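You operate a simulated robot arm through the tools that you are given. There is no shell and no other tool.

The job below is to be done with a simulated robot arm. You get a single attempt, and the scene is never put back.

## Task
True the oval yellow banded tube in the rounding press by its chart.
Fine: lug toward the wheel; wind the wheel back out; the tube goes back where it stood. Set down upright: what you pick out.

Only the result counts: the job must be done as asked and must still hold three seconds after the hand-in. Knocking over, shifting, dropping, spilling or breaking anything else fails it.

## Robot
A 7-joint arm with a two-finger parallel gripper, fixed in place. Base frame: the origin is on the floor under the middle of its stand, x ahead of it, y to its left, z up; the work surface is at about z = 0.9. Readings come in m, degrees, newtons and seconds.
It reaches about 0.964 m from its shoulder. Its first joint turns from -166.0 to 166.0 degrees. Payload 1.57 kg.
Tool frame: the origin (TCP) lies between the finger pads and is the grasp point; the fingertips stand 0.03 m ahead of it; z points along the fingers, y is the line along which they close. The gripper opens to 0.11 m. The fingers are 0.024 m wide and 0.012 m thick; the gripper's body (0.048 by 0.112 m) begins 0.078 m behind the TCP.
Orientation is that of the tool frame in the base frame, as [roll, pitch, yaw] about the fixed x, y, z axes, in that order (R = Rz(yaw) Ry(pitch) Rx(roll)). With the fingers straight down and closing along the base's y, the tool's x points along the base's -x, its y along +y and its z along -z.

## Interface
- The arm moves only by the tool jog_arm. Its argument "targets" is a list of rows, each an object of numbers (a shift or turn left out is 0, a gripper value left out holds the last): "tx", "ty", "tz": the shift along the base's x, y, z in m; "rx", "ry", "rz": the turn, a rotation vector about the base's x, y, z in degrees. In form: [{"tx": .., "ty": .., "tz": .., "rx": .., "ry": .., "rz": ..}, ...]. A call has 1 to 20 rows; each row shifts and turns the commanded pose from where the row before left it. "claw" is the closure, from 0 (fully open) to 1 (shut), set as the call begins (left out, the last holds). Each row takes 0.2 s and may step no farther than 0.05 m and 8.6 degrees from the row before; otherwise, or with a gripper value out of range, the whole call is refused. Where a pose cannot be reached the arm comes as near as it can. A force on the tool above 90 N (or 10 N above the force at the start of the call, whichever is more), or a blocked arm, ends the call early, and 0.2 s more pass. The fingers move at their own pace (about 0.108 m/s each) and stop on an object; they squeeze with about 24 N. The grip force told is the motor's: it shows also when the fingers shut on nothing. Time passes only in rows, and 0.2 s behind the last, so rows that do not move let the fingers close. The reply holds the time, the measured pose of the TCP, the force on the tool along the base axes, the opening and the grip force, in the units named above and with some noise, with the torque about the TCP (base axes, N m) and any sound that the robot's microphone picked up, and new pictures: "views" is both (left out), scene, wrist or none.
- Cameras (640 x 400 px; columns grow to the right, rows downward): "scene" is fixed at [0.2162, -0.5056, 1.6851]; the picture's right is [-0.22, -0.98, 0.00], its down [-0.92, 0.21, -0.32] and it looks along [0.31, -0.07, -0.95] (base axes); focal length 350 px, centre (320, 200). "wrist" rides on the gripper at [0.07, 0.016, -0.141] in the tool frame; the picture's right is [-0.23, 0.97, 0.00], its down [-0.86, -0.20, -0.48] and it looks along [-0.47, -0.11, 0.88] (tool axes); focal length 222 px, centre (320, 200). There is no depth. A picture from a camera that has moved, and an enlarged one, comes with that camera's place and axes in the base frame and with its lens. The place of the scene camera against the robot may be out by one fixed shift of up to 0.018 m in any direction.
- slide_trunk(by): slides the trunk up (or, below 0, down) by that many m; the arm rides with it, the base frame stays. It gives what a move gives, with no picture.
- close_up(camera, box): a new picture of the part [left, top, right, bottom] of that camera's present view, enlarged. The clock stands still meanwhile.
- sign_off(): hands the job in; it is judged then, once.

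Places have to be worked out from the pictures, the camera data and where the tool is seen. Open the gripper and draw the arm clear of the work before you hand the job in, unless the task says otherwise.

The tools are called after "Emit:" as a command line: name --argument value ..., lists and objects as JSON in quotes. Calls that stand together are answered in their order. jog_arm: Moves the arm, as the interface text tells. Its arguments: {"type":"object","properties":{"targets":{"type":"array","items":{"type":"object","properties":{"tx":{"type":"number"},"ty":{"type":"number"},"tz":{"type":"number"},"rx":{"type":"number"},"ry":{"type":"number"},"rz":{"type":"number"}}}},"claw":{"type":"number"},"views":{"type":"string","enum":["both","scene","wrist","none"]}},"required":["targets"]} The other tools are called the same way: slide_trunk (by) moves the trunk up or down; close_up (camera, box) takes an enlarged picture of a part of a camera's view; sign_off () hands the job in.

At the start:

```text
time: 0.0
tool_pos: [0.3678, -0.5894, 1.2375]
orientation: [180.0, 0.2, -179.9]
ft_force: [-0.2, -0.8, -0.6]
wrist_torque: [-0.01, 0.02, 0.0]
finger_gap: 0.11
gripper_force: 0.0
trunk travel left (down, up): [-0.5, 0.11]
```

scene: 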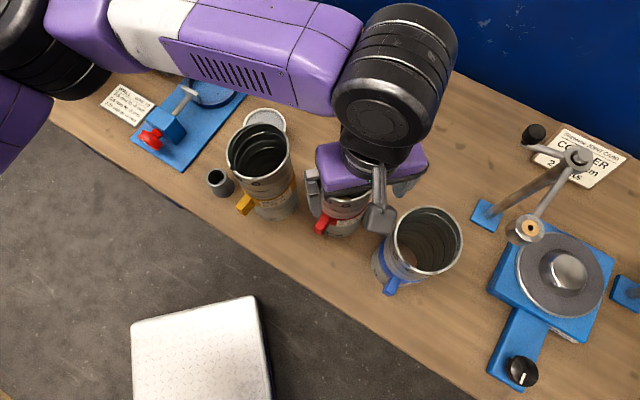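
wrist: 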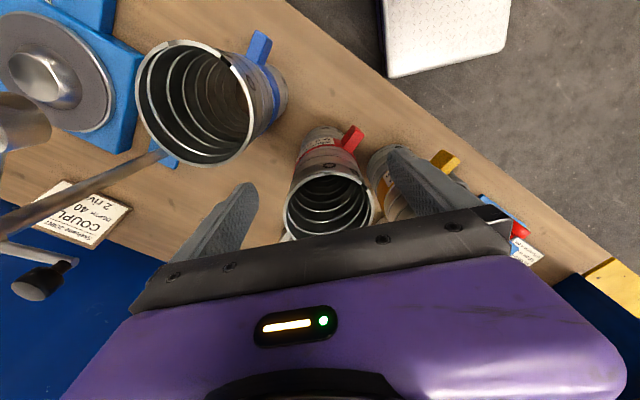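

The pictures show three banded tubes (yellow, red, blue), a press with a red wheel at far left with a chart, and another joint machine at right. I'll zoom in on the key areas first.

Emit:
close_up --camera "scene" --box '[80, 60, 260, 180]'

Emit:
close_up --camera "scene" --box '[190, 90, 350, 240]'

Emit:
close_up --camera "scene" --box '[460, 100, 640, 220]'

Emit:
close_up --camera "wrist" --box '[270, 100, 560, 280]'

```text
3.33 times, centred on (170, 120) of scene
camera zoom: at [0.2162, -0.5056, 1.6851], right [-0.22, -0.98, 0.0], down [-0.92, 0.21, -0.32], along [0.31, -0.07, -0.95], focal length 1168 px, centre (820, 467)
```

zoom: 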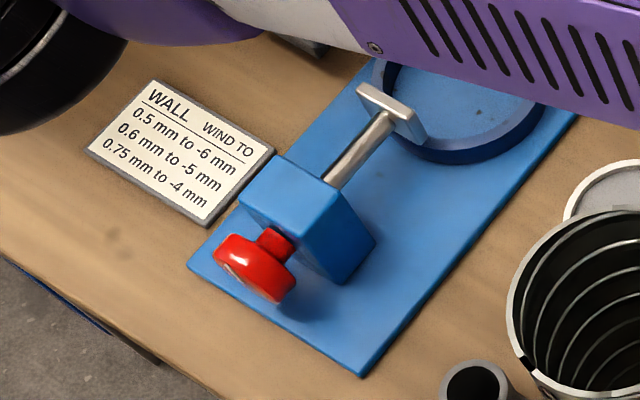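

```text
2.67 times, centred on (270, 165) of scene
camera zoom: at [0.2162, -0.5056, 1.6851], right [-0.22, -0.98, 0.0], down [-0.92, 0.21, -0.32], along [0.31, -0.07, -0.95], focal length 934 px, centre (453, 293)
```

zoom: 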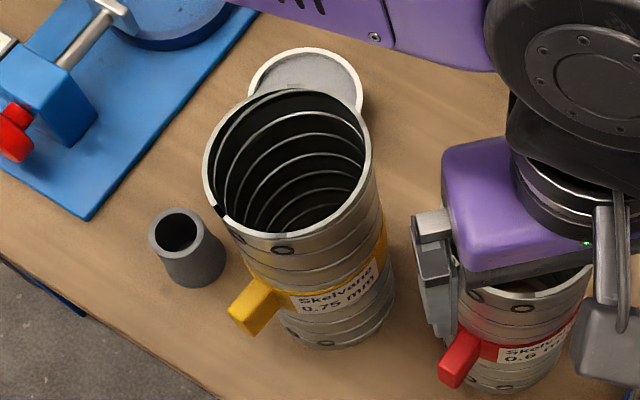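

```text
3.33 times, centred on (550, 160) of scene
camera zoom: at [0.2162, -0.5056, 1.6851], right [-0.22, -0.98, 0.0], down [-0.92, 0.21, -0.32], along [0.31, -0.07, -0.95], focal length 1168 px, centre (-447, 333)
```

zoom: 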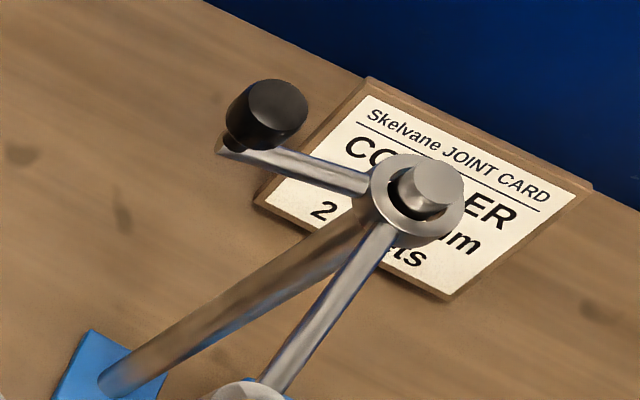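

```text
2.21 times, centred on (415, 190) of wrist
camera zoom: at [0.2974, -0.5719, 1.3787], right [0.23, 0.97, 0.0], down [0.85, -0.2, 0.48], along [0.47, -0.11, -0.88], focal length 490 px, centre (110, 222)
```

zoom: 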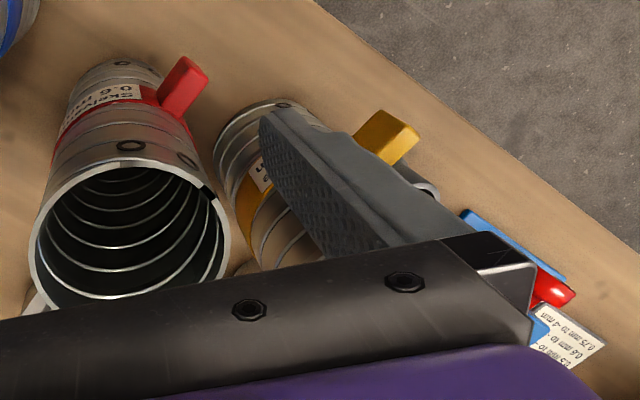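

The card reads "0.75 mm to -4 mm" and the yellow tube is labelled 0.75 mm. I'll move the arm over toward the press to see its scale, the seat and the inside of the yellow tube.

Emit:
jog_arm --targets '[{"tx": 0.0, "ty": 0.0, "tz": 0.04}, {"tx": 0.022, "ty": 0.034, "tz": 0.0}, {"tx": 0.022, "ty": 0.034, "tz": 0.0}, {"tx": 0.022, "ty": 0.034, "tz": 0.0}, {"tx": 0.022, "ty": 0.034, "tz": 0.0}, {"tx": 0.022, "ty": 0.034, "tz": 0.0}, {"tx": 0.022, "ty": 0.034, "tz": 0.0}, {"tx": 0.022, "ty": 0.034, "tz": 0.0}, {"tx": 0.022, "ty": 0.034, "tz": 0.0}, {"tx": 0.022, "ty": 0.034, "tz": 0.0}, {"tx": 0.022, "ty": 0.034, "tz": 0.0}]'

```text
time: 2.4
tool_pos: [0.5874, -0.2489, 1.2754]
orientation: [-180.0, 0.1, 180.0]
ft_force: [-1.0, -0.8, 0.9]
wrist_torque: [0.07, -0.01, 0.04]
finger_gap: 0.1101
gripper_force: 0.1
trunk travel left (down, up): [-0.5, 0.11]
camera wrist: at [0.5164, -0.2323, 1.4173], right [0.23, 0.97, 0.0], down [0.85, -0.2, 0.48], along [0.47, -0.11, -0.88], focal length 222 px, centre (320, 200)
```

scene: 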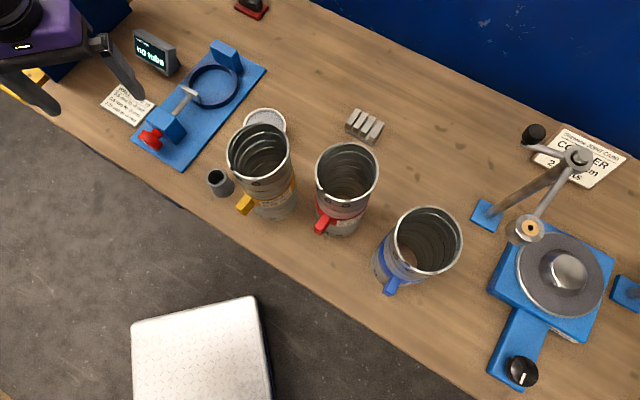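
wrist: 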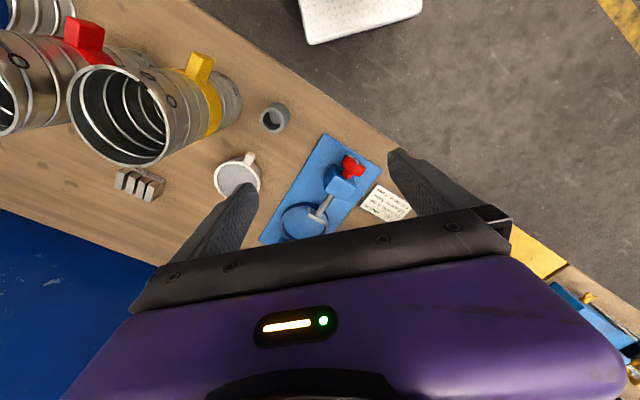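

A readout display sits behind the press. I'll enlarge the press area, the display, and the tubes.

Emit:
close_up --camera "scene" --box '[90, 20, 290, 180]'

Emit:
close_up --camera "wrist" --box '[200, 80, 430, 250]'

Emit:
close_up --camera "scene" --box '[200, 90, 320, 230]'

Emit:
close_up --camera "scene" --box '[130, 20, 190, 80]'

```text
2.50 times, centred on (190, 100) of scene
camera zoom: at [0.2162, -0.5056, 1.6851], right [-0.22, -0.98, 0.0], down [-0.92, 0.21, -0.32], along [0.31, -0.07, -0.95], focal length 876 px, centre (645, 450)
```

zoom: 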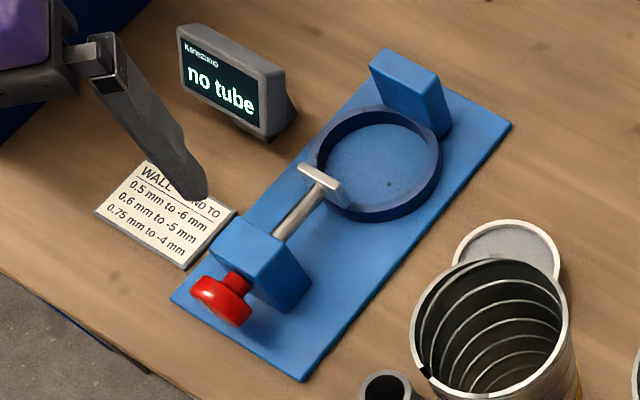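

```text
2.35 times, centred on (315, 165) of wrist
camera zoom: at [0.5164, -0.2323, 1.4173], right [0.23, 0.97, 0.0], down [0.85, -0.2, 0.48], along [0.47, -0.11, -0.88], focal length 523 px, centre (332, 282)
```

zoom: 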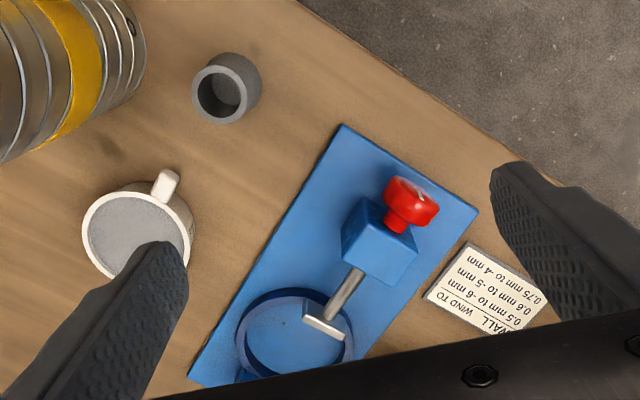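

```text
2.86 times, centred on (260, 160) of scene
camera zoom: at [0.2162, -0.5056, 1.6851], right [-0.22, -0.98, 0.0], down [-0.92, 0.21, -0.32], along [0.31, -0.07, -0.95], focal length 1001 px, centre (491, 314)
```

zoom: 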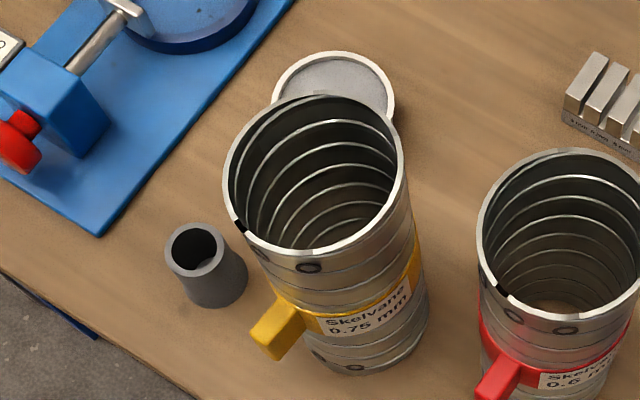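

```text
6.67 times, centred on (160, 50) of scene
camera zoom: at [0.2162, -0.5056, 1.6851], right [-0.22, -0.98, 0.0], down [-0.92, 0.21, -0.32], along [0.31, -0.07, -0.95], focal length 2336 px, centre (1387, 1200)
```

zoom: 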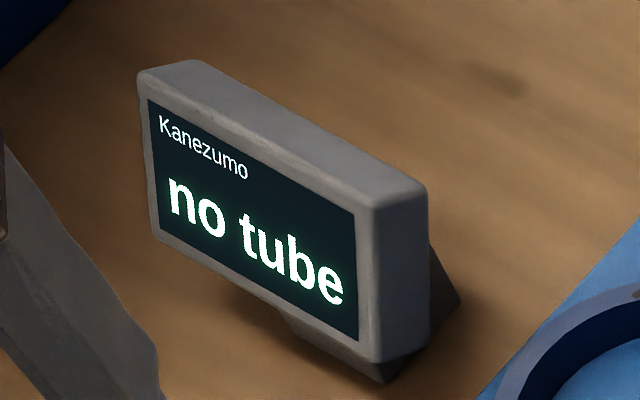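

The display reads "no tube", so it will read ovality once the tube is seated. Next I'll put the wrist camera above the yellow tube to look inside it and fix its place.

Emit:
jog_arm --targets '[{"tx": -0.0045, "ty": -0.036}, {"tx": -0.0045, "ty": -0.036}, {"tx": -0.0045, "ty": -0.036}, {"tx": -0.0045, "ty": -0.036}, {"tx": -0.0045, "ty": -0.036}, {"tx": -0.0045, "ty": -0.036}]' --views "wrist"

Emit:
close_up --camera "wrist" --box '[200, 0, 440, 200]'

```text
time: 3.8
tool_pos: [0.5622, -0.4648, 1.2772]
orientation: [-179.9, 0.1, -179.8]
ft_force: [0.3, 0.0, 0.4]
wrist_torque: [-0.02, 0.01, 0.0]
finger_gap: 0.1101
gripper_force: 0.1
trunk travel left (down, up): [-0.5, 0.11]
camera wrist: at [0.4926, -0.4479, 1.419], right [0.22, 0.97, 0.0], down [0.85, -0.2, 0.48], along [0.47, -0.11, -0.88], focal length 222 px, centre (320, 200)
```

wrist: 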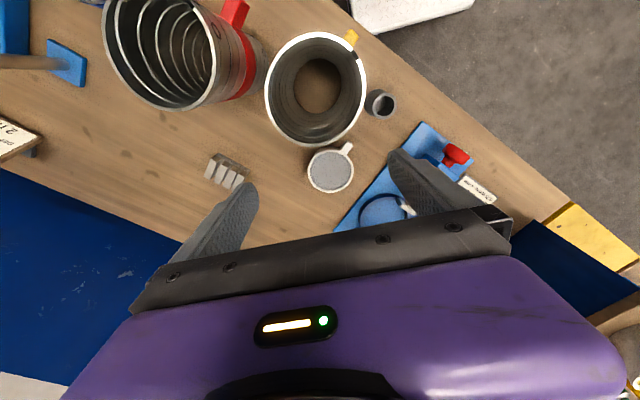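

```text
2.00 times, centred on (320, 100) of wrist
camera zoom: at [0.4926, -0.4479, 1.419], right [0.22, 0.97, 0.0], down [0.85, -0.2, 0.48], along [0.47, -0.11, -0.88], focal length 444 px, centre (320, 400)
```

zoom: 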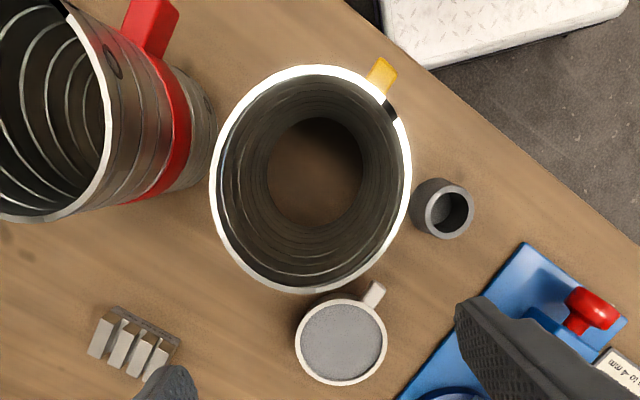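

The yellow tube is empty and open-ended. I'll zoom tighter on its rim to measure its oval, the lug direction, and clearances to neighbours.

Emit:
close_up --camera "wrist" --box '[256, 24, 376, 154]'

Emit:
close_up --camera "wrist" --box '[290, 100, 500, 240]'

```text
3.08 times, centred on (316, 89) of wrist
camera zoom: at [0.4926, -0.4479, 1.419], right [0.22, 0.97, 0.0], down [0.85, -0.2, 0.48], along [0.47, -0.11, -0.88], focal length 684 px, centre (332, 542)
```

zoom: 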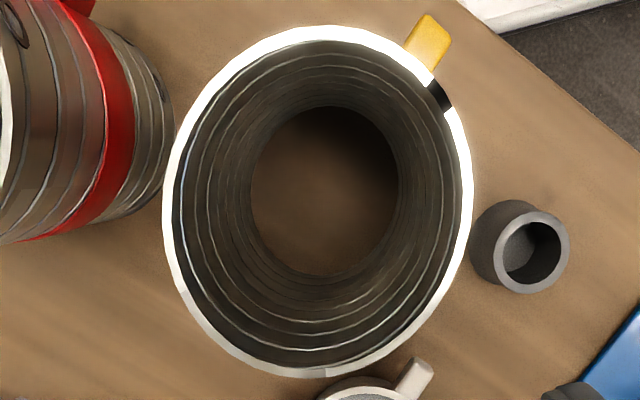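

```text
2.86 times, centred on (395, 170) of wrist
camera zoom: at [0.4926, -0.4479, 1.419], right [0.22, 0.97, 0.0], down [0.85, -0.2, 0.48], along [0.47, -0.11, -0.88], focal length 635 px, centre (106, 286)
```

zoom: 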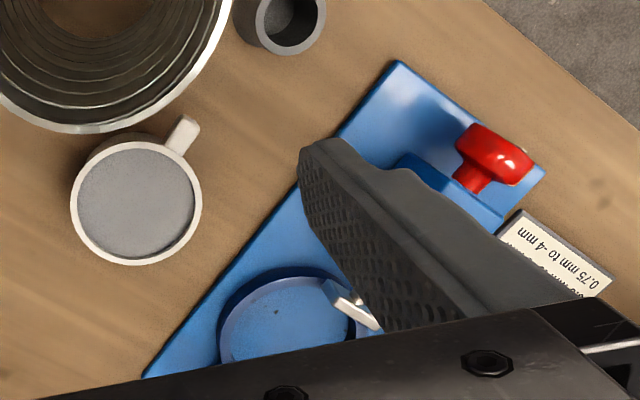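

The tube's centre works out near (0.505, -0.455) with its rim around z≈1.15. I'll pull back and tilt the camera for a side view of the tube and lug, staying well above everything while crossing.

Emit:
jog_arm --targets '[{"tx": -0.0375, "ry": -6}, {"tx": -0.0375, "ry": -6}, {"tx": -0.0375, "ry": -6}, {"tx": -0.0375, "ry": -6}, {"tx": -0.0375, "ry": -6}, {"tx": -0.0375, "ry": -6}, {"tz": -0.035}, {"tz": -0.035}, {"tz": -0.03}]'

Emit:
close_up --camera "wrist" --box '[200, 60, 440, 240]'

```text
time: 5.8
tool_pos: [0.3352, -0.4675, 1.1765]
orientation: [-179.8, 36.1, -179.8]
ft_force: [-0.1, 0.2, 0.7]
wrist_torque: [-0.04, -0.03, 0.01]
finger_gap: 0.1099
gripper_force: 0.1
trunk travel left (down, up): [-0.5, 0.11]
camera wrist: at [0.1943, -0.4502, 1.2495], right [0.18, 0.97, 0.13], down [0.41, -0.2, 0.89], along [0.89, -0.11, -0.43], focal length 222 px, centre (320, 200)
```

scene: 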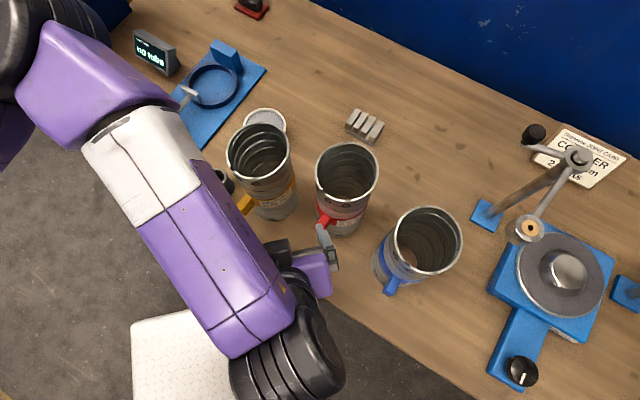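
wrist: 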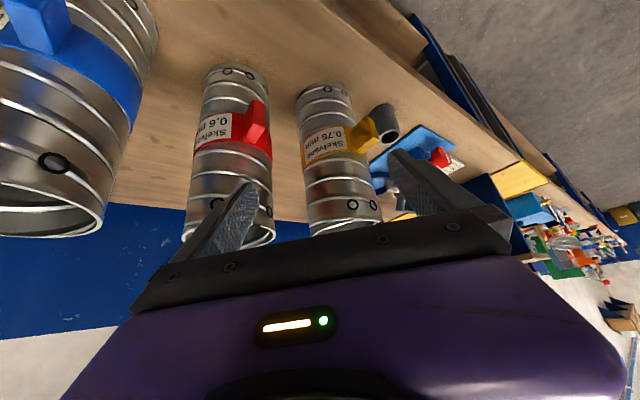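

```text
2.22 times, centred on (320, 150) of wrist
camera zoom: at [0.1943, -0.4502, 1.2495], right [0.18, 0.97, 0.13], down [0.41, -0.2, 0.89], along [0.89, -0.11, -0.43], focal length 494 px, centre (320, 311)
```

zoom: 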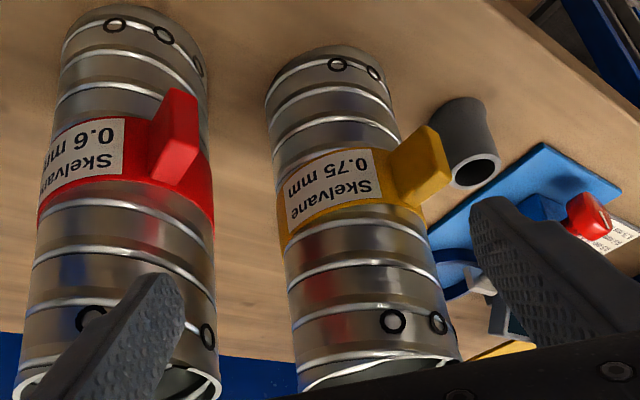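

From the side view, the lug tip is near (0.449, -0.395, 1.04), lug azimuth ≈132°, and the rim near z≈1.157. Now I'll raise, swing round, and look at the press from its wheel side.

Emit:
jog_arm --targets '[{"tz": 0.035}, {"tz": 0.035}, {"tz": 0.035}, {"tx": 0.02, "ty": 0.0394, "rz": -4.2}, {"tx": 0.02, "ty": 0.0394, "rz": -4.2}, {"tx": 0.02, "ty": 0.0394, "rz": -4.2}, {"tx": 0.02, "ty": 0.0394, "rz": -4.2}, {"tx": 0.02, "ty": 0.0394, "rz": -4.2}, {"tx": 0.02, "ty": 0.0394, "rz": -4.2}, {"tx": 0.02, "ty": 0.0394, "rz": -4.2}, {"tx": 0.02, "ty": 0.0394, "rz": -4.2}, {"tx": 0.02, "ty": 0.0394, "rz": -4.2}, {"tx": 0.02, "ty": 0.0394, "rz": -4.2}, {"tx": 0.02, "ty": 0.0394, "rz": -4.2}, {"tz": -0.045}, {"tz": -0.045}, {"tz": -0.045}]'

Emit:
close_up --camera "wrist" --box '[200, 60, 440, 220]'

```text
time: 7.5
tool_pos: [0.4496, -0.3231, 1.2584]
orientation: [175.7, 30.5, 172.9]
ft_force: [-0.8, -0.9, 0.0]
wrist_torque: [0.05, -0.04, 0.02]
finger_gap: 0.1097
gripper_force: 0.0
out of reach, approached as far as the arm can: row 8
trunk travel left (down, up): [-0.5, 0.11]
stopped in row 8: the arm was blocked; the commanded pose is now the measured one
camera wrist: at [0.3191, -0.3003, 1.3462], right [0.28, 0.94, 0.18], down [0.47, -0.3, 0.83], along [0.84, -0.15, -0.52], focal length 222 px, centre (320, 200)
```

scene: 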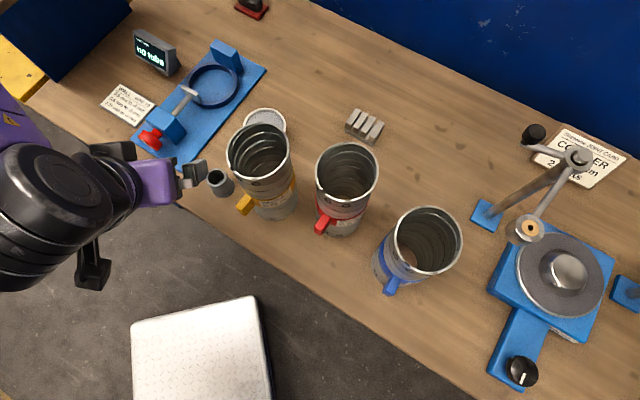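
wrist: 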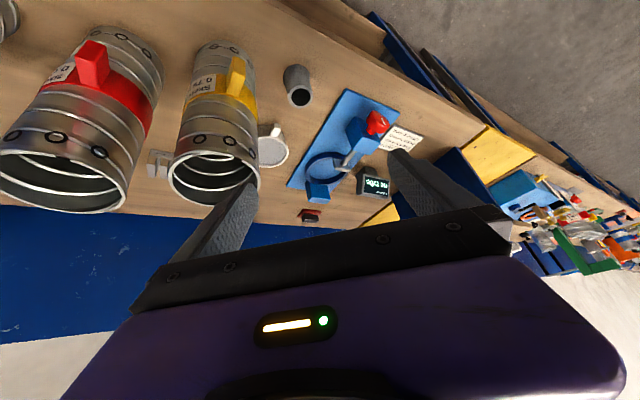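

```text
2.50 times, centred on (320, 140) of wrist
camera zoom: at [0.3191, -0.3003, 1.3462], right [0.28, 0.94, 0.18], down [0.47, -0.3, 0.83], along [0.84, -0.15, -0.52], focal length 555 px, centre (320, 350)
```

zoom: 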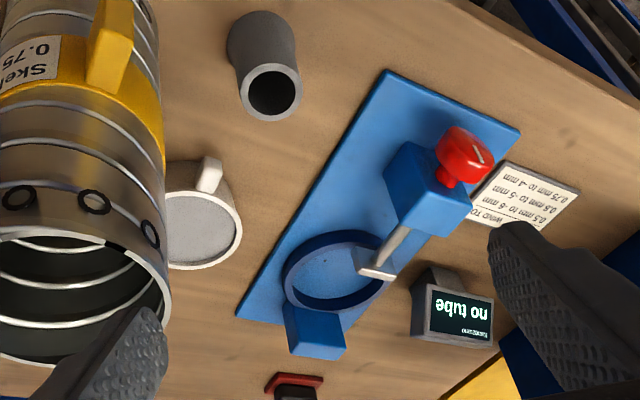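

The arm hit a fold limit but this view gives the press well: plate axis points azimuth ≈ -44.5°, seat centre near (0.838, -0.353), wheel near (0.69, -0.20, 0.96). I'll straighten the tool and test the reach above the seat with the fingers pointing down.

Emit:
jog_arm --targets '[{"tx": 0.03, "tz": 0.005, "ry": 6.15}, {"tx": 0.03, "tz": 0.005, "ry": 6.15}, {"tx": 0.03, "tz": 0.005, "ry": 6.15}, {"tx": 0.03, "tz": 0.005, "ry": 6.15}, {"tx": 0.03, "tz": 0.005, "ry": 6.15}, {"tx": 0.02, "rz": -6.4}, {"tx": 0.02, "rz": -6.4}, {"tx": 0.02, "rz": -6.4}, {"tx": 0.02, "rz": -6.4}, {"tx": 0.02, "rz": -6.4}, {"tx": 0.02, "rz": -6.4}, {"tx": 0.03, "ty": -0.0075}, {"tx": 0.03, "ty": -0.0075}, {"tx": 0.03, "ty": -0.0075}, {"tx": 0.03, "ty": -0.0075}]'

Emit:
close_up --camera "wrist" --box '[200, 0, 440, 200]'

```text
time: 10.7
tool_pos: [0.841, -0.3512, 1.2839]
orientation: [179.5, 0.1, 135.4]
ft_force: [-0.3, 0.8, 1.1]
wrist_torque: [-0.02, 0.01, 0.02]
finger_gap: 0.1099
gripper_force: 0.0
trunk travel left (down, up): [-0.5, 0.11]
camera wrist: at [0.8011, -0.2915, 1.4267], right [0.85, 0.53, 0.01], down [0.46, -0.75, 0.48], along [0.26, -0.4, -0.88], focal length 222 px, centre (320, 200)
```

scene: 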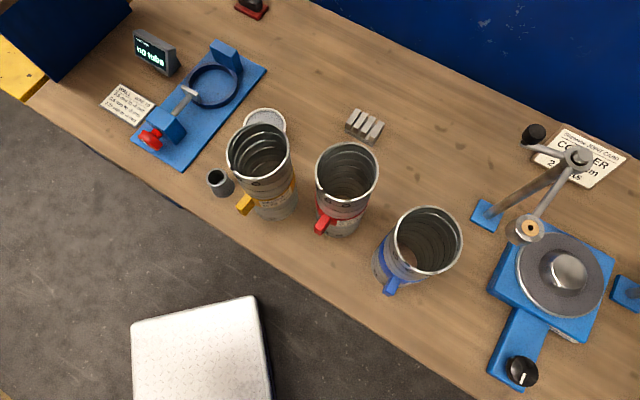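
wrist: 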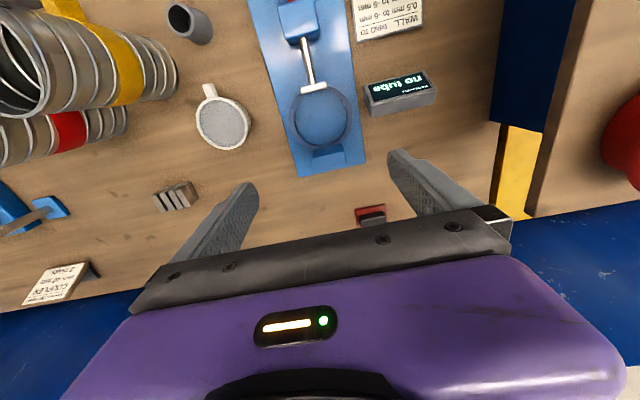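

```text
2.00 times, centred on (320, 100) of wrist
camera zoom: at [0.8011, -0.2915, 1.4267], right [0.85, 0.53, 0.01], down [0.46, -0.75, 0.48], along [0.26, -0.4, -0.88], focal length 444 px, centre (320, 400)
```

zoom: 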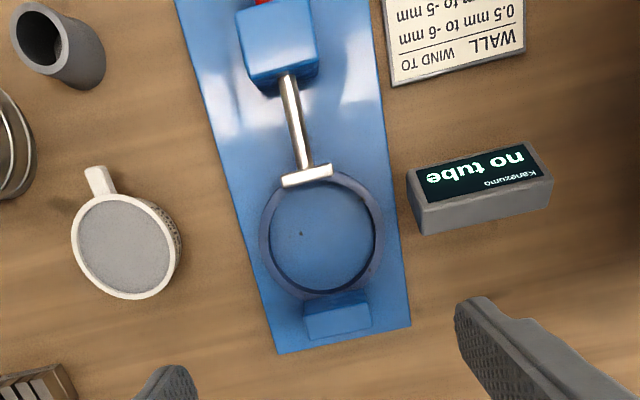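

The seat is reachable with the tool vertical. I'll zoom on the seat from this near-overhead view to measure its centre, ring size and jaw position.

Emit:
close_up --camera "wrist" --box '[280, 70, 370, 180]'

Emit:
close_up --camera "wrist" --box '[240, 0, 380, 90]'

```text
3.64 times, centred on (325, 125) of wrist
camera zoom: at [0.8011, -0.2915, 1.4267], right [0.85, 0.53, 0.01], down [0.46, -0.75, 0.48], along [0.26, -0.4, -0.88], focal length 808 px, centre (302, 473)
```

zoom: 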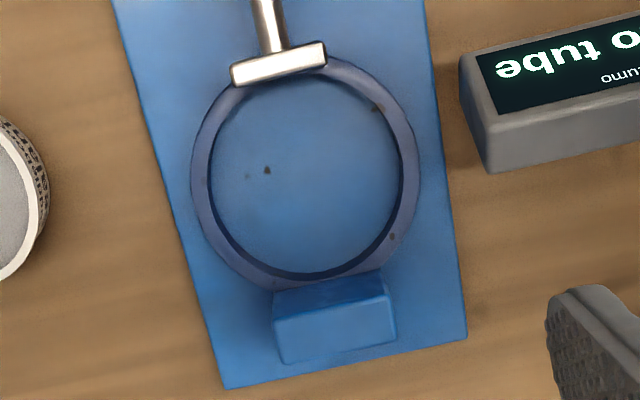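

```text
4.44 times, centred on (310, 45) of wrist
camera zoom: at [0.8011, -0.2915, 1.4267], right [0.85, 0.53, 0.01], down [0.46, -0.75, 0.48], along [0.26, -0.4, -0.88], focal length 987 px, centre (364, 889)
```

zoom: 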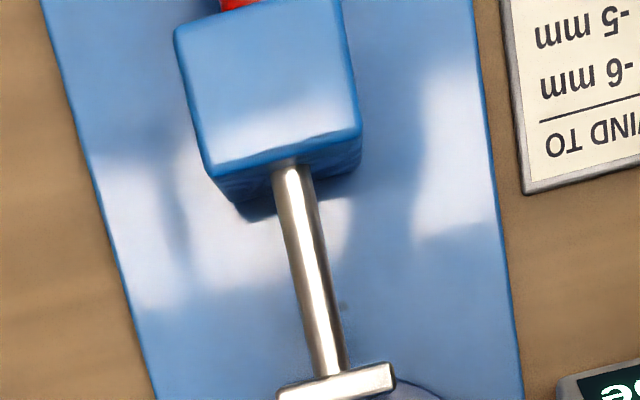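

Ring bore measures about 0.115 m, seat centre near (0.846, -0.350), jaw face about 0.057 m from the centre. I'll go back over the yellow tube with the tool turned to line up with its lug and check alignment.

Emit:
jog_arm --targets '[{"tx": -0.0373, "ty": -0.0116, "tz": 0.004, "rz": -0.3}, {"tx": -0.0373, "ty": -0.0116, "tz": 0.004, "rz": -0.3}, {"tx": -0.0373, "ty": -0.0116, "tz": 0.004, "rz": -0.3}, {"tx": -0.0373, "ty": -0.0116, "rz": -0.3}, {"tx": -0.0373, "ty": -0.0116, "rz": -0.3}, {"tx": -0.0373, "ty": -0.0116, "rz": -0.3}, {"tx": -0.0373, "ty": -0.0116, "rz": -0.3}, {"tx": -0.0373, "ty": -0.0116, "rz": -0.3}, {"tx": -0.0373, "ty": -0.0116, "rz": -0.4}]'

Emit:
close_up --camera "wrist" --box '[210, 30, 440, 230]'

```text
time: 12.7
tool_pos: [0.5053, -0.4555, 1.2995]
orientation: [179.5, 0.2, 132.7]
ft_force: [-0.1, 0.6, -0.6]
wrist_torque: [-0.02, 0.05, 0.01]
finger_gap: 0.1102
gripper_force: 0.1
trunk travel left (down, up): [-0.5, 0.11]
camera wrist: at [0.4675, -0.3937, 1.4407], right [0.87, 0.49, 0.01], down [0.43, -0.77, 0.48], along [0.24, -0.41, -0.88], focal length 222 px, centre (320, 200)
```

scene: 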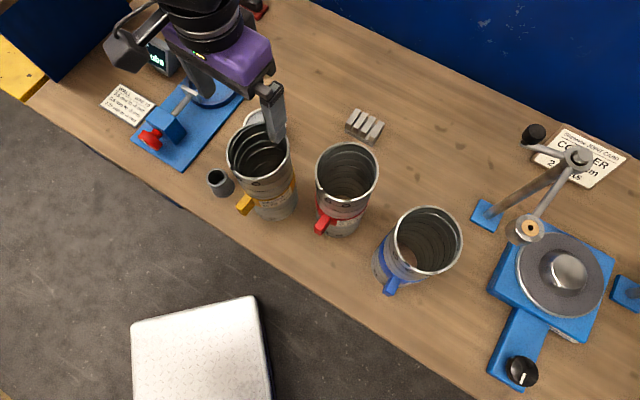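
wrist: 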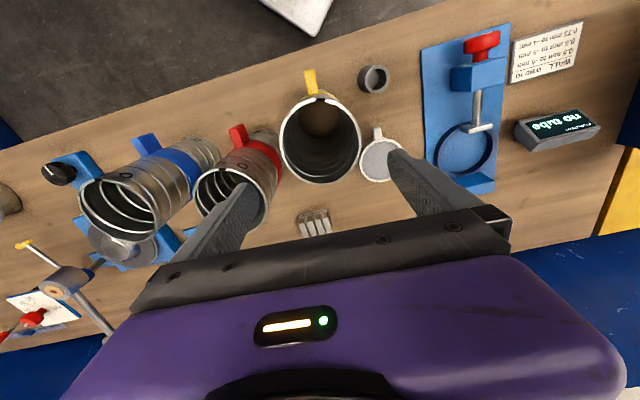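

```text
2.00 times, centred on (325, 130) of wrist
camera zoom: at [0.4675, -0.3937, 1.4407], right [0.87, 0.49, 0.01], down [0.43, -0.77, 0.48], along [0.24, -0.41, -0.88], focal length 444 px, centre (310, 340)
```

zoom: 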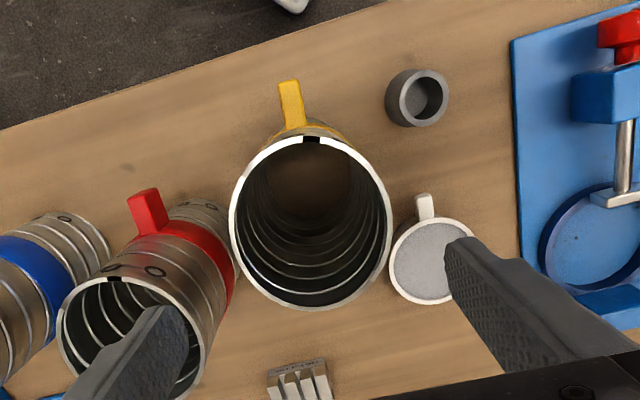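

Measured from here, the tube centre is about 2 mm along +tool-y from the TCP, lug azimuth ≈130.8°, minor width ≈0.104 m. I'll correct the tilt, yaw and offset and come down until the fingertips are just above the rim.

Emit:
jog_arm --targets '[{"tx": 0.0015, "ty": 0.0014, "rx": -0.19, "ry": 0.5, "rz": -1.2}, {"tz": -0.03}, {"tz": -0.03}, {"tz": -0.03}, {"tz": 0.0}]'

Emit:
close_up --camera "wrist" --box '[200, 60, 440, 240]'

Emit:
close_up --camera "scene" --box '[200, 70, 340, 230]'

```text
time: 13.9
tool_pos: [0.5068, -0.4576, 1.2054]
orientation: [180.0, -0.1, 131.4]
ft_force: [0.0, -0.2, -0.6]
wrist_torque: [-0.02, 0.01, 0.01]
finger_gap: 0.1102
gripper_force: 0.1
trunk travel left (down, up): [-0.5, 0.11]
camera wrist: at [0.4725, -0.3932, 1.3476], right [0.88, 0.47, 0.0], down [0.42, -0.77, 0.48], along [0.23, -0.42, -0.88], focal length 222 px, centre (320, 200)
```

scene: 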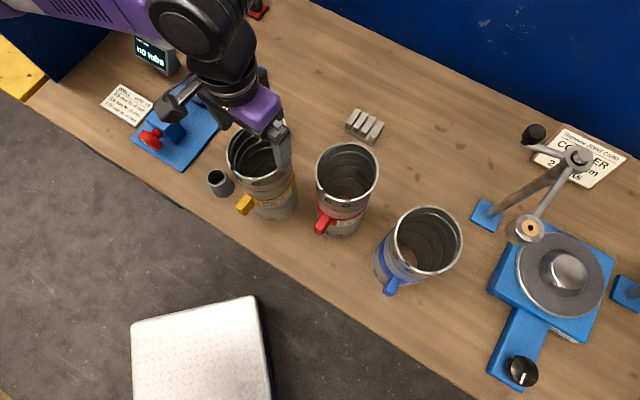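
wrist: 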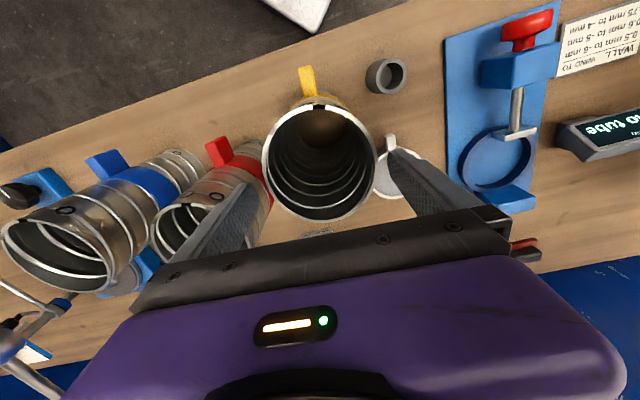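

```text
2.22 times, centred on (320, 150) of wrist
camera zoom: at [0.4725, -0.3932, 1.3476], right [0.88, 0.47, 0.0], down [0.42, -0.77, 0.48], along [0.23, -0.42, -0.88], focal length 494 px, centre (320, 311)
```

zoom: 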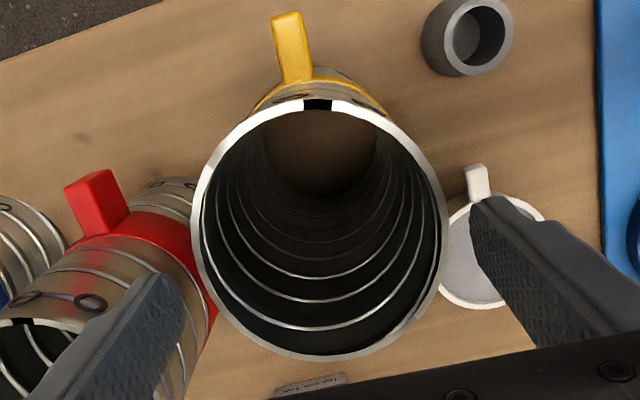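

```text
2.50 times, centred on (270, 150) of scene
camera zoom: at [0.2162, -0.5056, 1.6851], right [-0.22, -0.98, 0.0], down [-0.92, 0.21, -0.32], along [0.31, -0.07, -0.95], focal length 876 px, centre (445, 325)
```

zoom: 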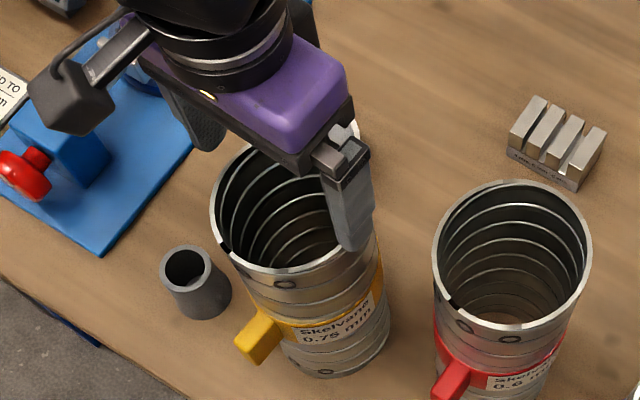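

The camera model matches the visible fingertips, and the tube sits within about 1 mm of centre between the fingers (±3 mm clearance). I'll lower slowly past the rim and check force and pictures.

Emit:
jog_arm --targets '[{"tz": -0.008}, {"tz": -0.008}, {"tz": -0.008}, {"tz": -0.006}, {"tz": 0.0}]'

Emit:
close_up --camera "wrist" --box '[200, 60, 440, 240]'

Emit:
close_up --camera "scene" --box '[200, 70, 340, 230]'

```text
time: 15.1
tool_pos: [0.5062, -0.4567, 1.1753]
orientation: [180.0, -0.1, 131.3]
ft_force: [0.3, 0.1, 0.5]
wrist_torque: [-0.02, -0.05, -0.02]
finger_gap: 0.11
gripper_force: 0.0
trunk travel left (down, up): [-0.5, 0.11]
camera wrist: at [0.4724, -0.3931, 1.3169], right [0.88, 0.47, 0.0], down [0.42, -0.77, 0.48], along [0.23, -0.42, -0.88], focal length 222 px, centre (320, 200)
```

scene: 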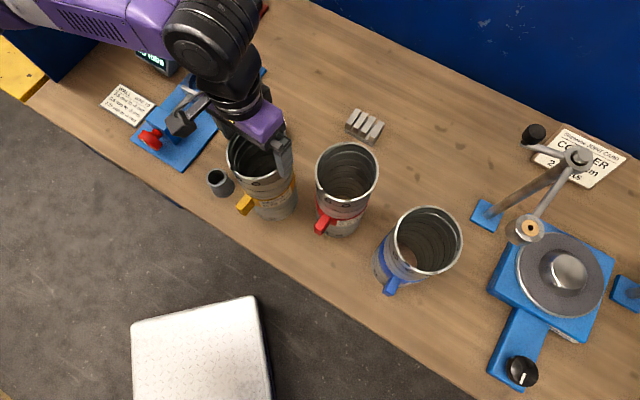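
wrist: 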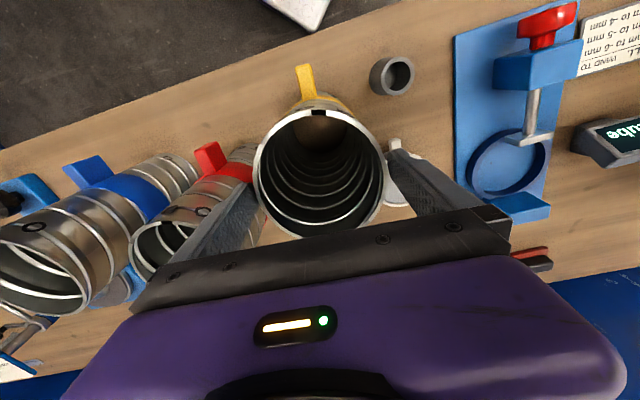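

```text
2.22 times, centred on (320, 150) of wrist
camera zoom: at [0.4724, -0.3931, 1.3169], right [0.88, 0.47, 0.0], down [0.42, -0.77, 0.48], along [0.23, -0.42, -0.88], focal length 494 px, centre (320, 311)
```

zoom: 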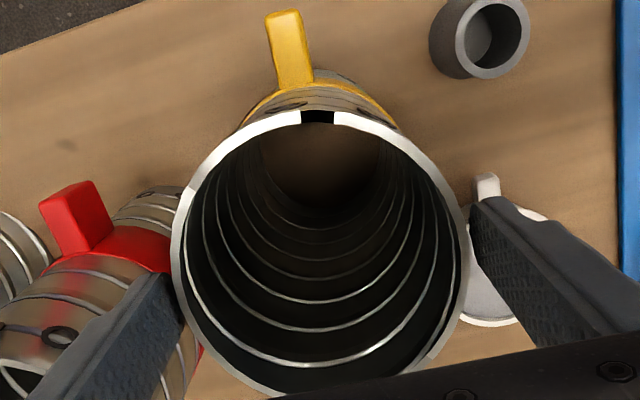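

```text
2.50 times, centred on (270, 150) of scene
camera zoom: at [0.2162, -0.5056, 1.6851], right [-0.22, -0.98, 0.0], down [-0.92, 0.21, -0.32], along [0.31, -0.07, -0.95], focal length 876 px, centre (445, 325)
```

zoom: 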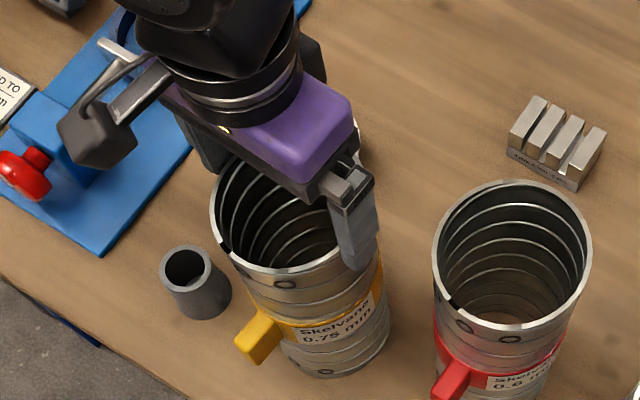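

No contact force and the fingertips are straddling the rim. I'll lower further in small steps.

Emit:
jog_arm --targets '[{"tz": -0.01}, {"tz": -0.01}, {"tz": -0.01}, {"tz": -0.01}, {"tz": -0.01}, {"tz": -0.008}, {"tz": 0.0}]'

Emit:
close_up --camera "wrist" --box '[200, 60, 440, 240]'

Emit:
close_up --camera "scene" --box '[200, 70, 340, 230]'

```text
time: 16.7
tool_pos: [0.5064, -0.4571, 1.1184]
orientation: [180.0, -0.2, 131.4]
ft_force: [-0.8, 0.0, -0.3]
wrist_torque: [-0.02, 0.01, 0.0]
finger_gap: 0.1103
gripper_force: 0.0
trunk travel left (down, up): [-0.5, 0.11]
camera wrist: at [0.4722, -0.3925, 1.2602], right [0.88, 0.47, 0.0], down [0.42, -0.77, 0.48], along [0.23, -0.42, -0.88], focal length 222 px, centre (320, 200)
```

scene: 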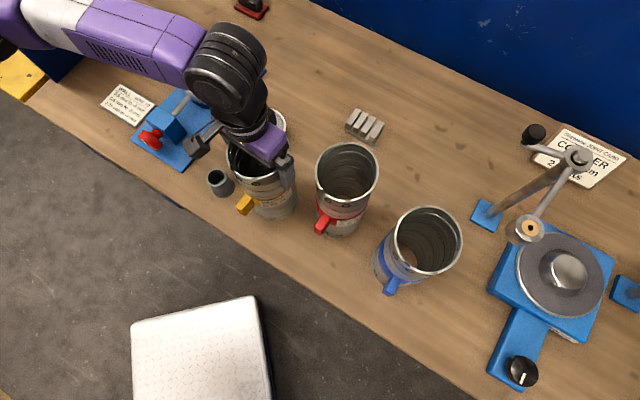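
wrist: 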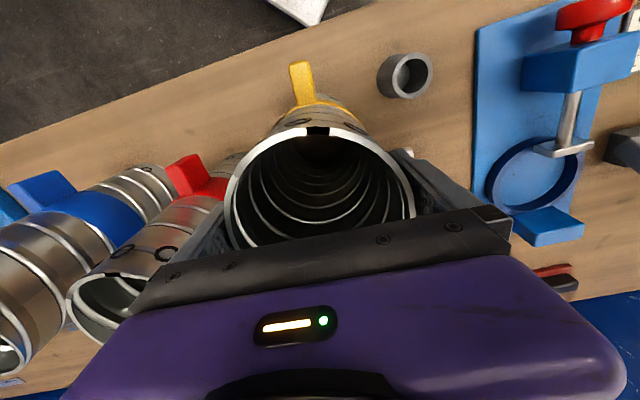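

```text
2.22 times, centred on (320, 150) of wrist
camera zoom: at [0.4722, -0.3925, 1.2602], right [0.88, 0.47, 0.0], down [0.42, -0.77, 0.48], along [0.23, -0.42, -0.88], focal length 494 px, centre (320, 311)
```

zoom: 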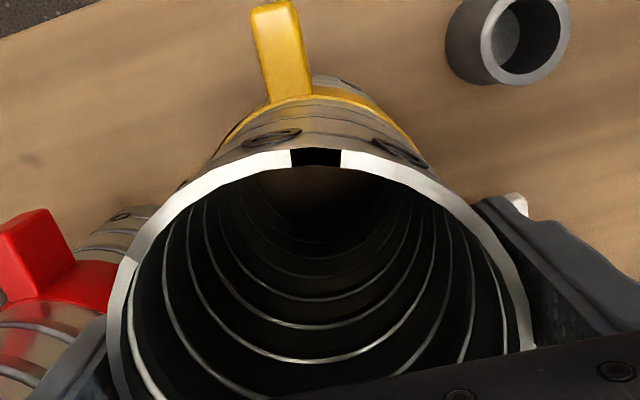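

```text
2.50 times, centred on (270, 150) of scene
camera zoom: at [0.2162, -0.5056, 1.6851], right [-0.22, -0.98, 0.0], down [-0.92, 0.21, -0.32], along [0.31, -0.07, -0.95], focal length 876 px, centre (445, 325)
```

zoom: 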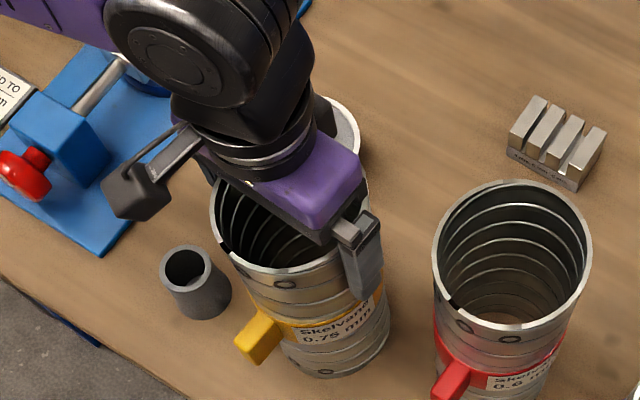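

Fingers straddle the tube about 45 mm below the rim with no contact. Closing the gripper now.

Emit:
jog_arm --targets '[{"tz": 0.0}, {"tz": 0.0}, {"tz": 0.0}]' --claw 1

Emit:
close_up --camera "wrist" --box '[200, 60, 440, 240]'

```text
time: 17.5
tool_pos: [0.5066, -0.4552, 1.1183]
orientation: [180.0, -0.1, 131.3]
ft_force: [0.2, -0.8, -0.2]
wrist_torque: [-0.2, 0.14, -0.04]
finger_gap: 0.1059
gripper_force: 23.7
trunk travel left (down, up): [-0.5, 0.11]
camera wrist: at [0.4723, -0.3925, 1.2603], right [0.88, 0.47, 0.0], down [0.42, -0.77, 0.48], along [0.23, -0.42, -0.88], focal length 222 px, centre (320, 200)
```

scene: 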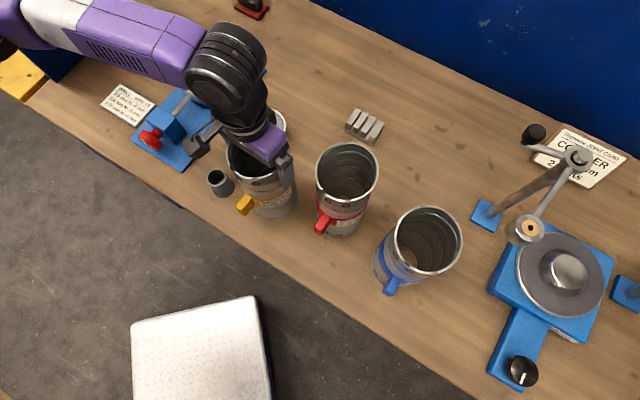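
wrist: 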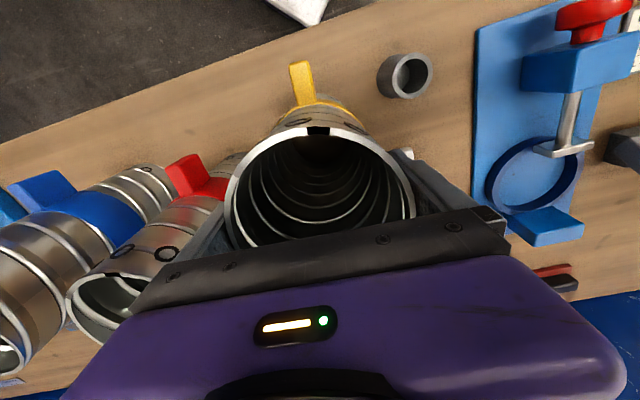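

```text
2.22 times, centred on (320, 150) of wrist
camera zoom: at [0.4723, -0.3925, 1.2603], right [0.88, 0.47, 0.0], down [0.42, -0.77, 0.48], along [0.23, -0.42, -0.88], focal length 494 px, centre (320, 311)
```

zoom: 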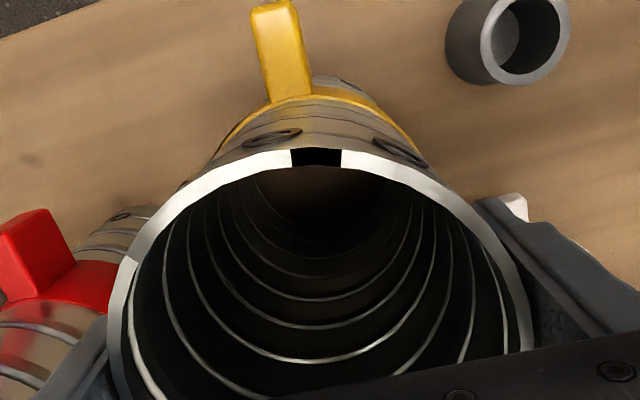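

Gripped at a 0.106 m gap with 24 N. I'll lift slowly and check that the tube hangs straight.

Emit:
jog_arm --targets '[{"tz": 0.005}, {"tz": 0.01}, {"tz": 0.015}, {"tz": 0.02}, {"tz": 0.0}]'

Emit:
close_up --camera "scene" --box '[180, 60, 340, 240]'

```text
time: 18.7
tool_pos: [0.5069, -0.4543, 1.1678]
orientation: [179.8, -0.1, 131.3]
ft_force: [-1.0, -0.3, -3.9]
wrist_torque: [0.0, 0.0, 0.02]
finger_gap: 0.1062
gripper_force: 24.2
trunk travel left (down, up): [-0.5, 0.11]
camera wrist: at [0.4728, -0.3907, 1.3098], right [0.88, 0.47, 0.0], down [0.42, -0.77, 0.48], along [0.23, -0.42, -0.88], focal length 222 px, centre (320, 200)
```

scene: 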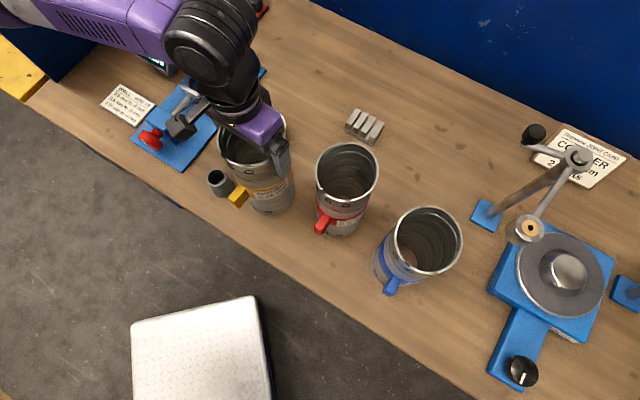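
wrist: 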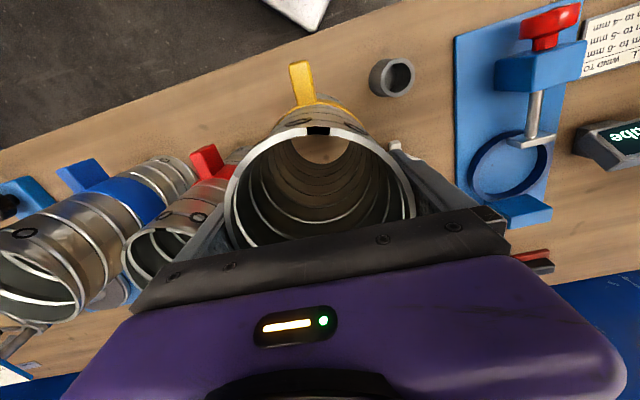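

```text
2.22 times, centred on (260, 150) of scene
camera zoom: at [0.2162, -0.5056, 1.6851], right [-0.22, -0.98, 0.0], down [-0.92, 0.21, -0.32], along [0.31, -0.07, -0.95], focal length 778 px, centre (453, 311)
```

zoom: 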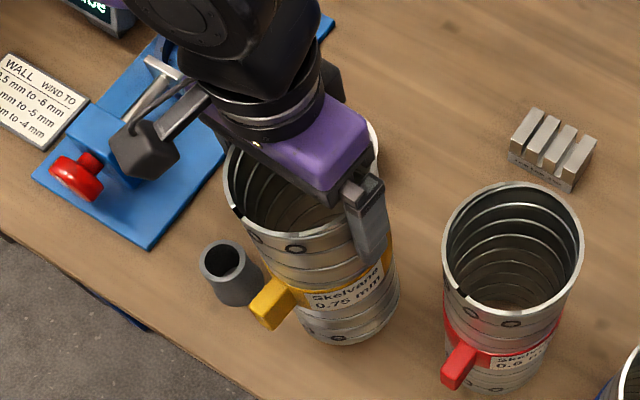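

The tube (~0.4 kg) is held straight. I'll raise it clear of the mug, then carry it to above the seat, turning the lug to the press axis.

Emit:
jog_arm --targets '[{"tz": 0.028}, {"tz": 0.028}, {"tz": 0.028}, {"tz": 0.028}, {"tx": 0.028, "ty": 0.0088, "rz": 0.4}, {"tx": 0.028, "ty": 0.0088, "rz": 0.4}, {"tx": 0.028, "ty": 0.0088, "rz": 0.4}, {"tx": 0.028, "ty": 0.0088, "rz": 0.4}, {"tx": 0.028, "ty": 0.0088, "rz": 0.4}, {"tx": 0.028, "ty": 0.0088, "rz": 0.4}, {"tx": 0.028, "ty": 0.0088, "rz": 0.4}, {"tx": 0.028, "ty": 0.0088, "rz": 0.4}, {"tx": 0.028, "ty": 0.0088, "rz": 0.4}, {"tx": 0.028, "ty": 0.0088, "rz": 0.4}, {"tx": 0.028, "ty": 0.0088, "rz": 0.4}, {"tx": 0.028, "ty": 0.0088, "rz": 0.2}, {"tz": 0.0}]'

Emit:
close_up --camera "wrist" --box '[200, 0, 440, 230]'

Emit:
close_up --camera "scene" --box '[120, 0, 290, 180]'

```text
time: 22.3
tool_pos: [0.8373, -0.3471, 1.2771]
orientation: [-180.0, -0.1, 136.0]
ft_force: [0.2, 0.1, -4.6]
wrist_torque: [-0.01, -0.04, -0.02]
finger_gap: 0.1058
gripper_force: 24.5
trunk travel left (down, up): [-0.5, 0.11]
camera wrist: at [0.7993, -0.2875, 1.4199], right [0.84, 0.54, 0.0], down [0.48, -0.74, 0.48], along [0.26, -0.4, -0.88], focal length 222 px, centre (320, 200)
```

scene: 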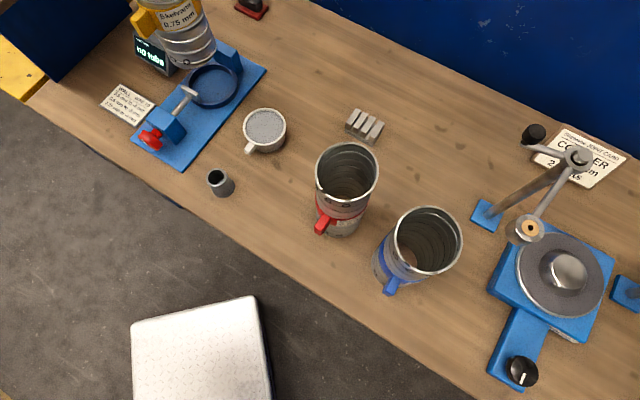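
wrist: 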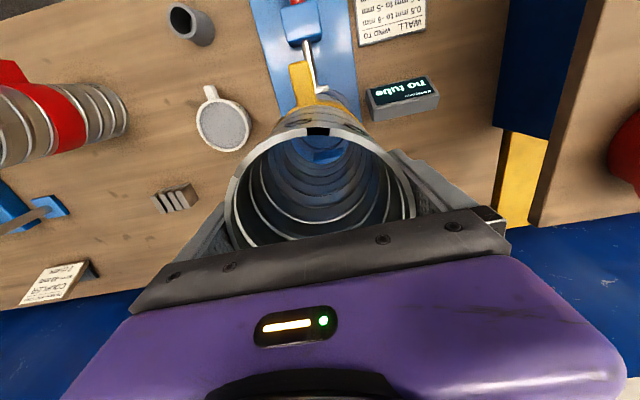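

```text
1.74 times, centred on (320, 115) of wrist
camera zoom: at [0.7993, -0.2875, 1.4199], right [0.84, 0.54, 0.0], down [0.48, -0.74, 0.48], along [0.26, -0.4, -0.88], focal length 386 px, centre (320, 348)
```

zoom: 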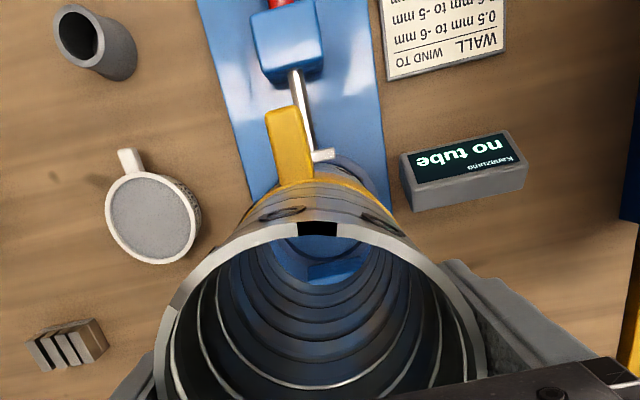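

```text
2.22 times, centred on (205, 90) of scene
camera zoom: at [0.2162, -0.5056, 1.6851], right [-0.22, -0.98, 0.0], down [-0.92, 0.21, -0.32], along [0.31, -0.07, -0.95], focal length 778 px, centre (576, 444)
```

zoom: 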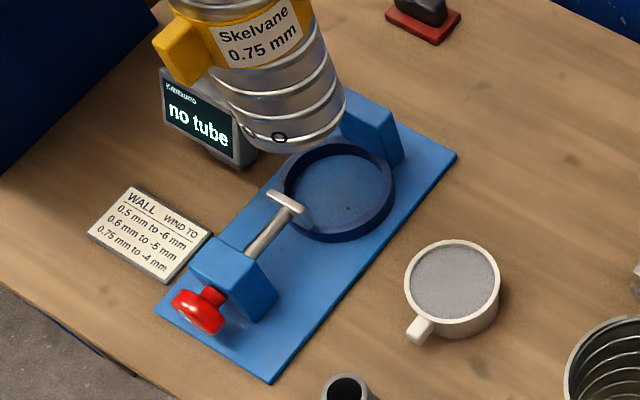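

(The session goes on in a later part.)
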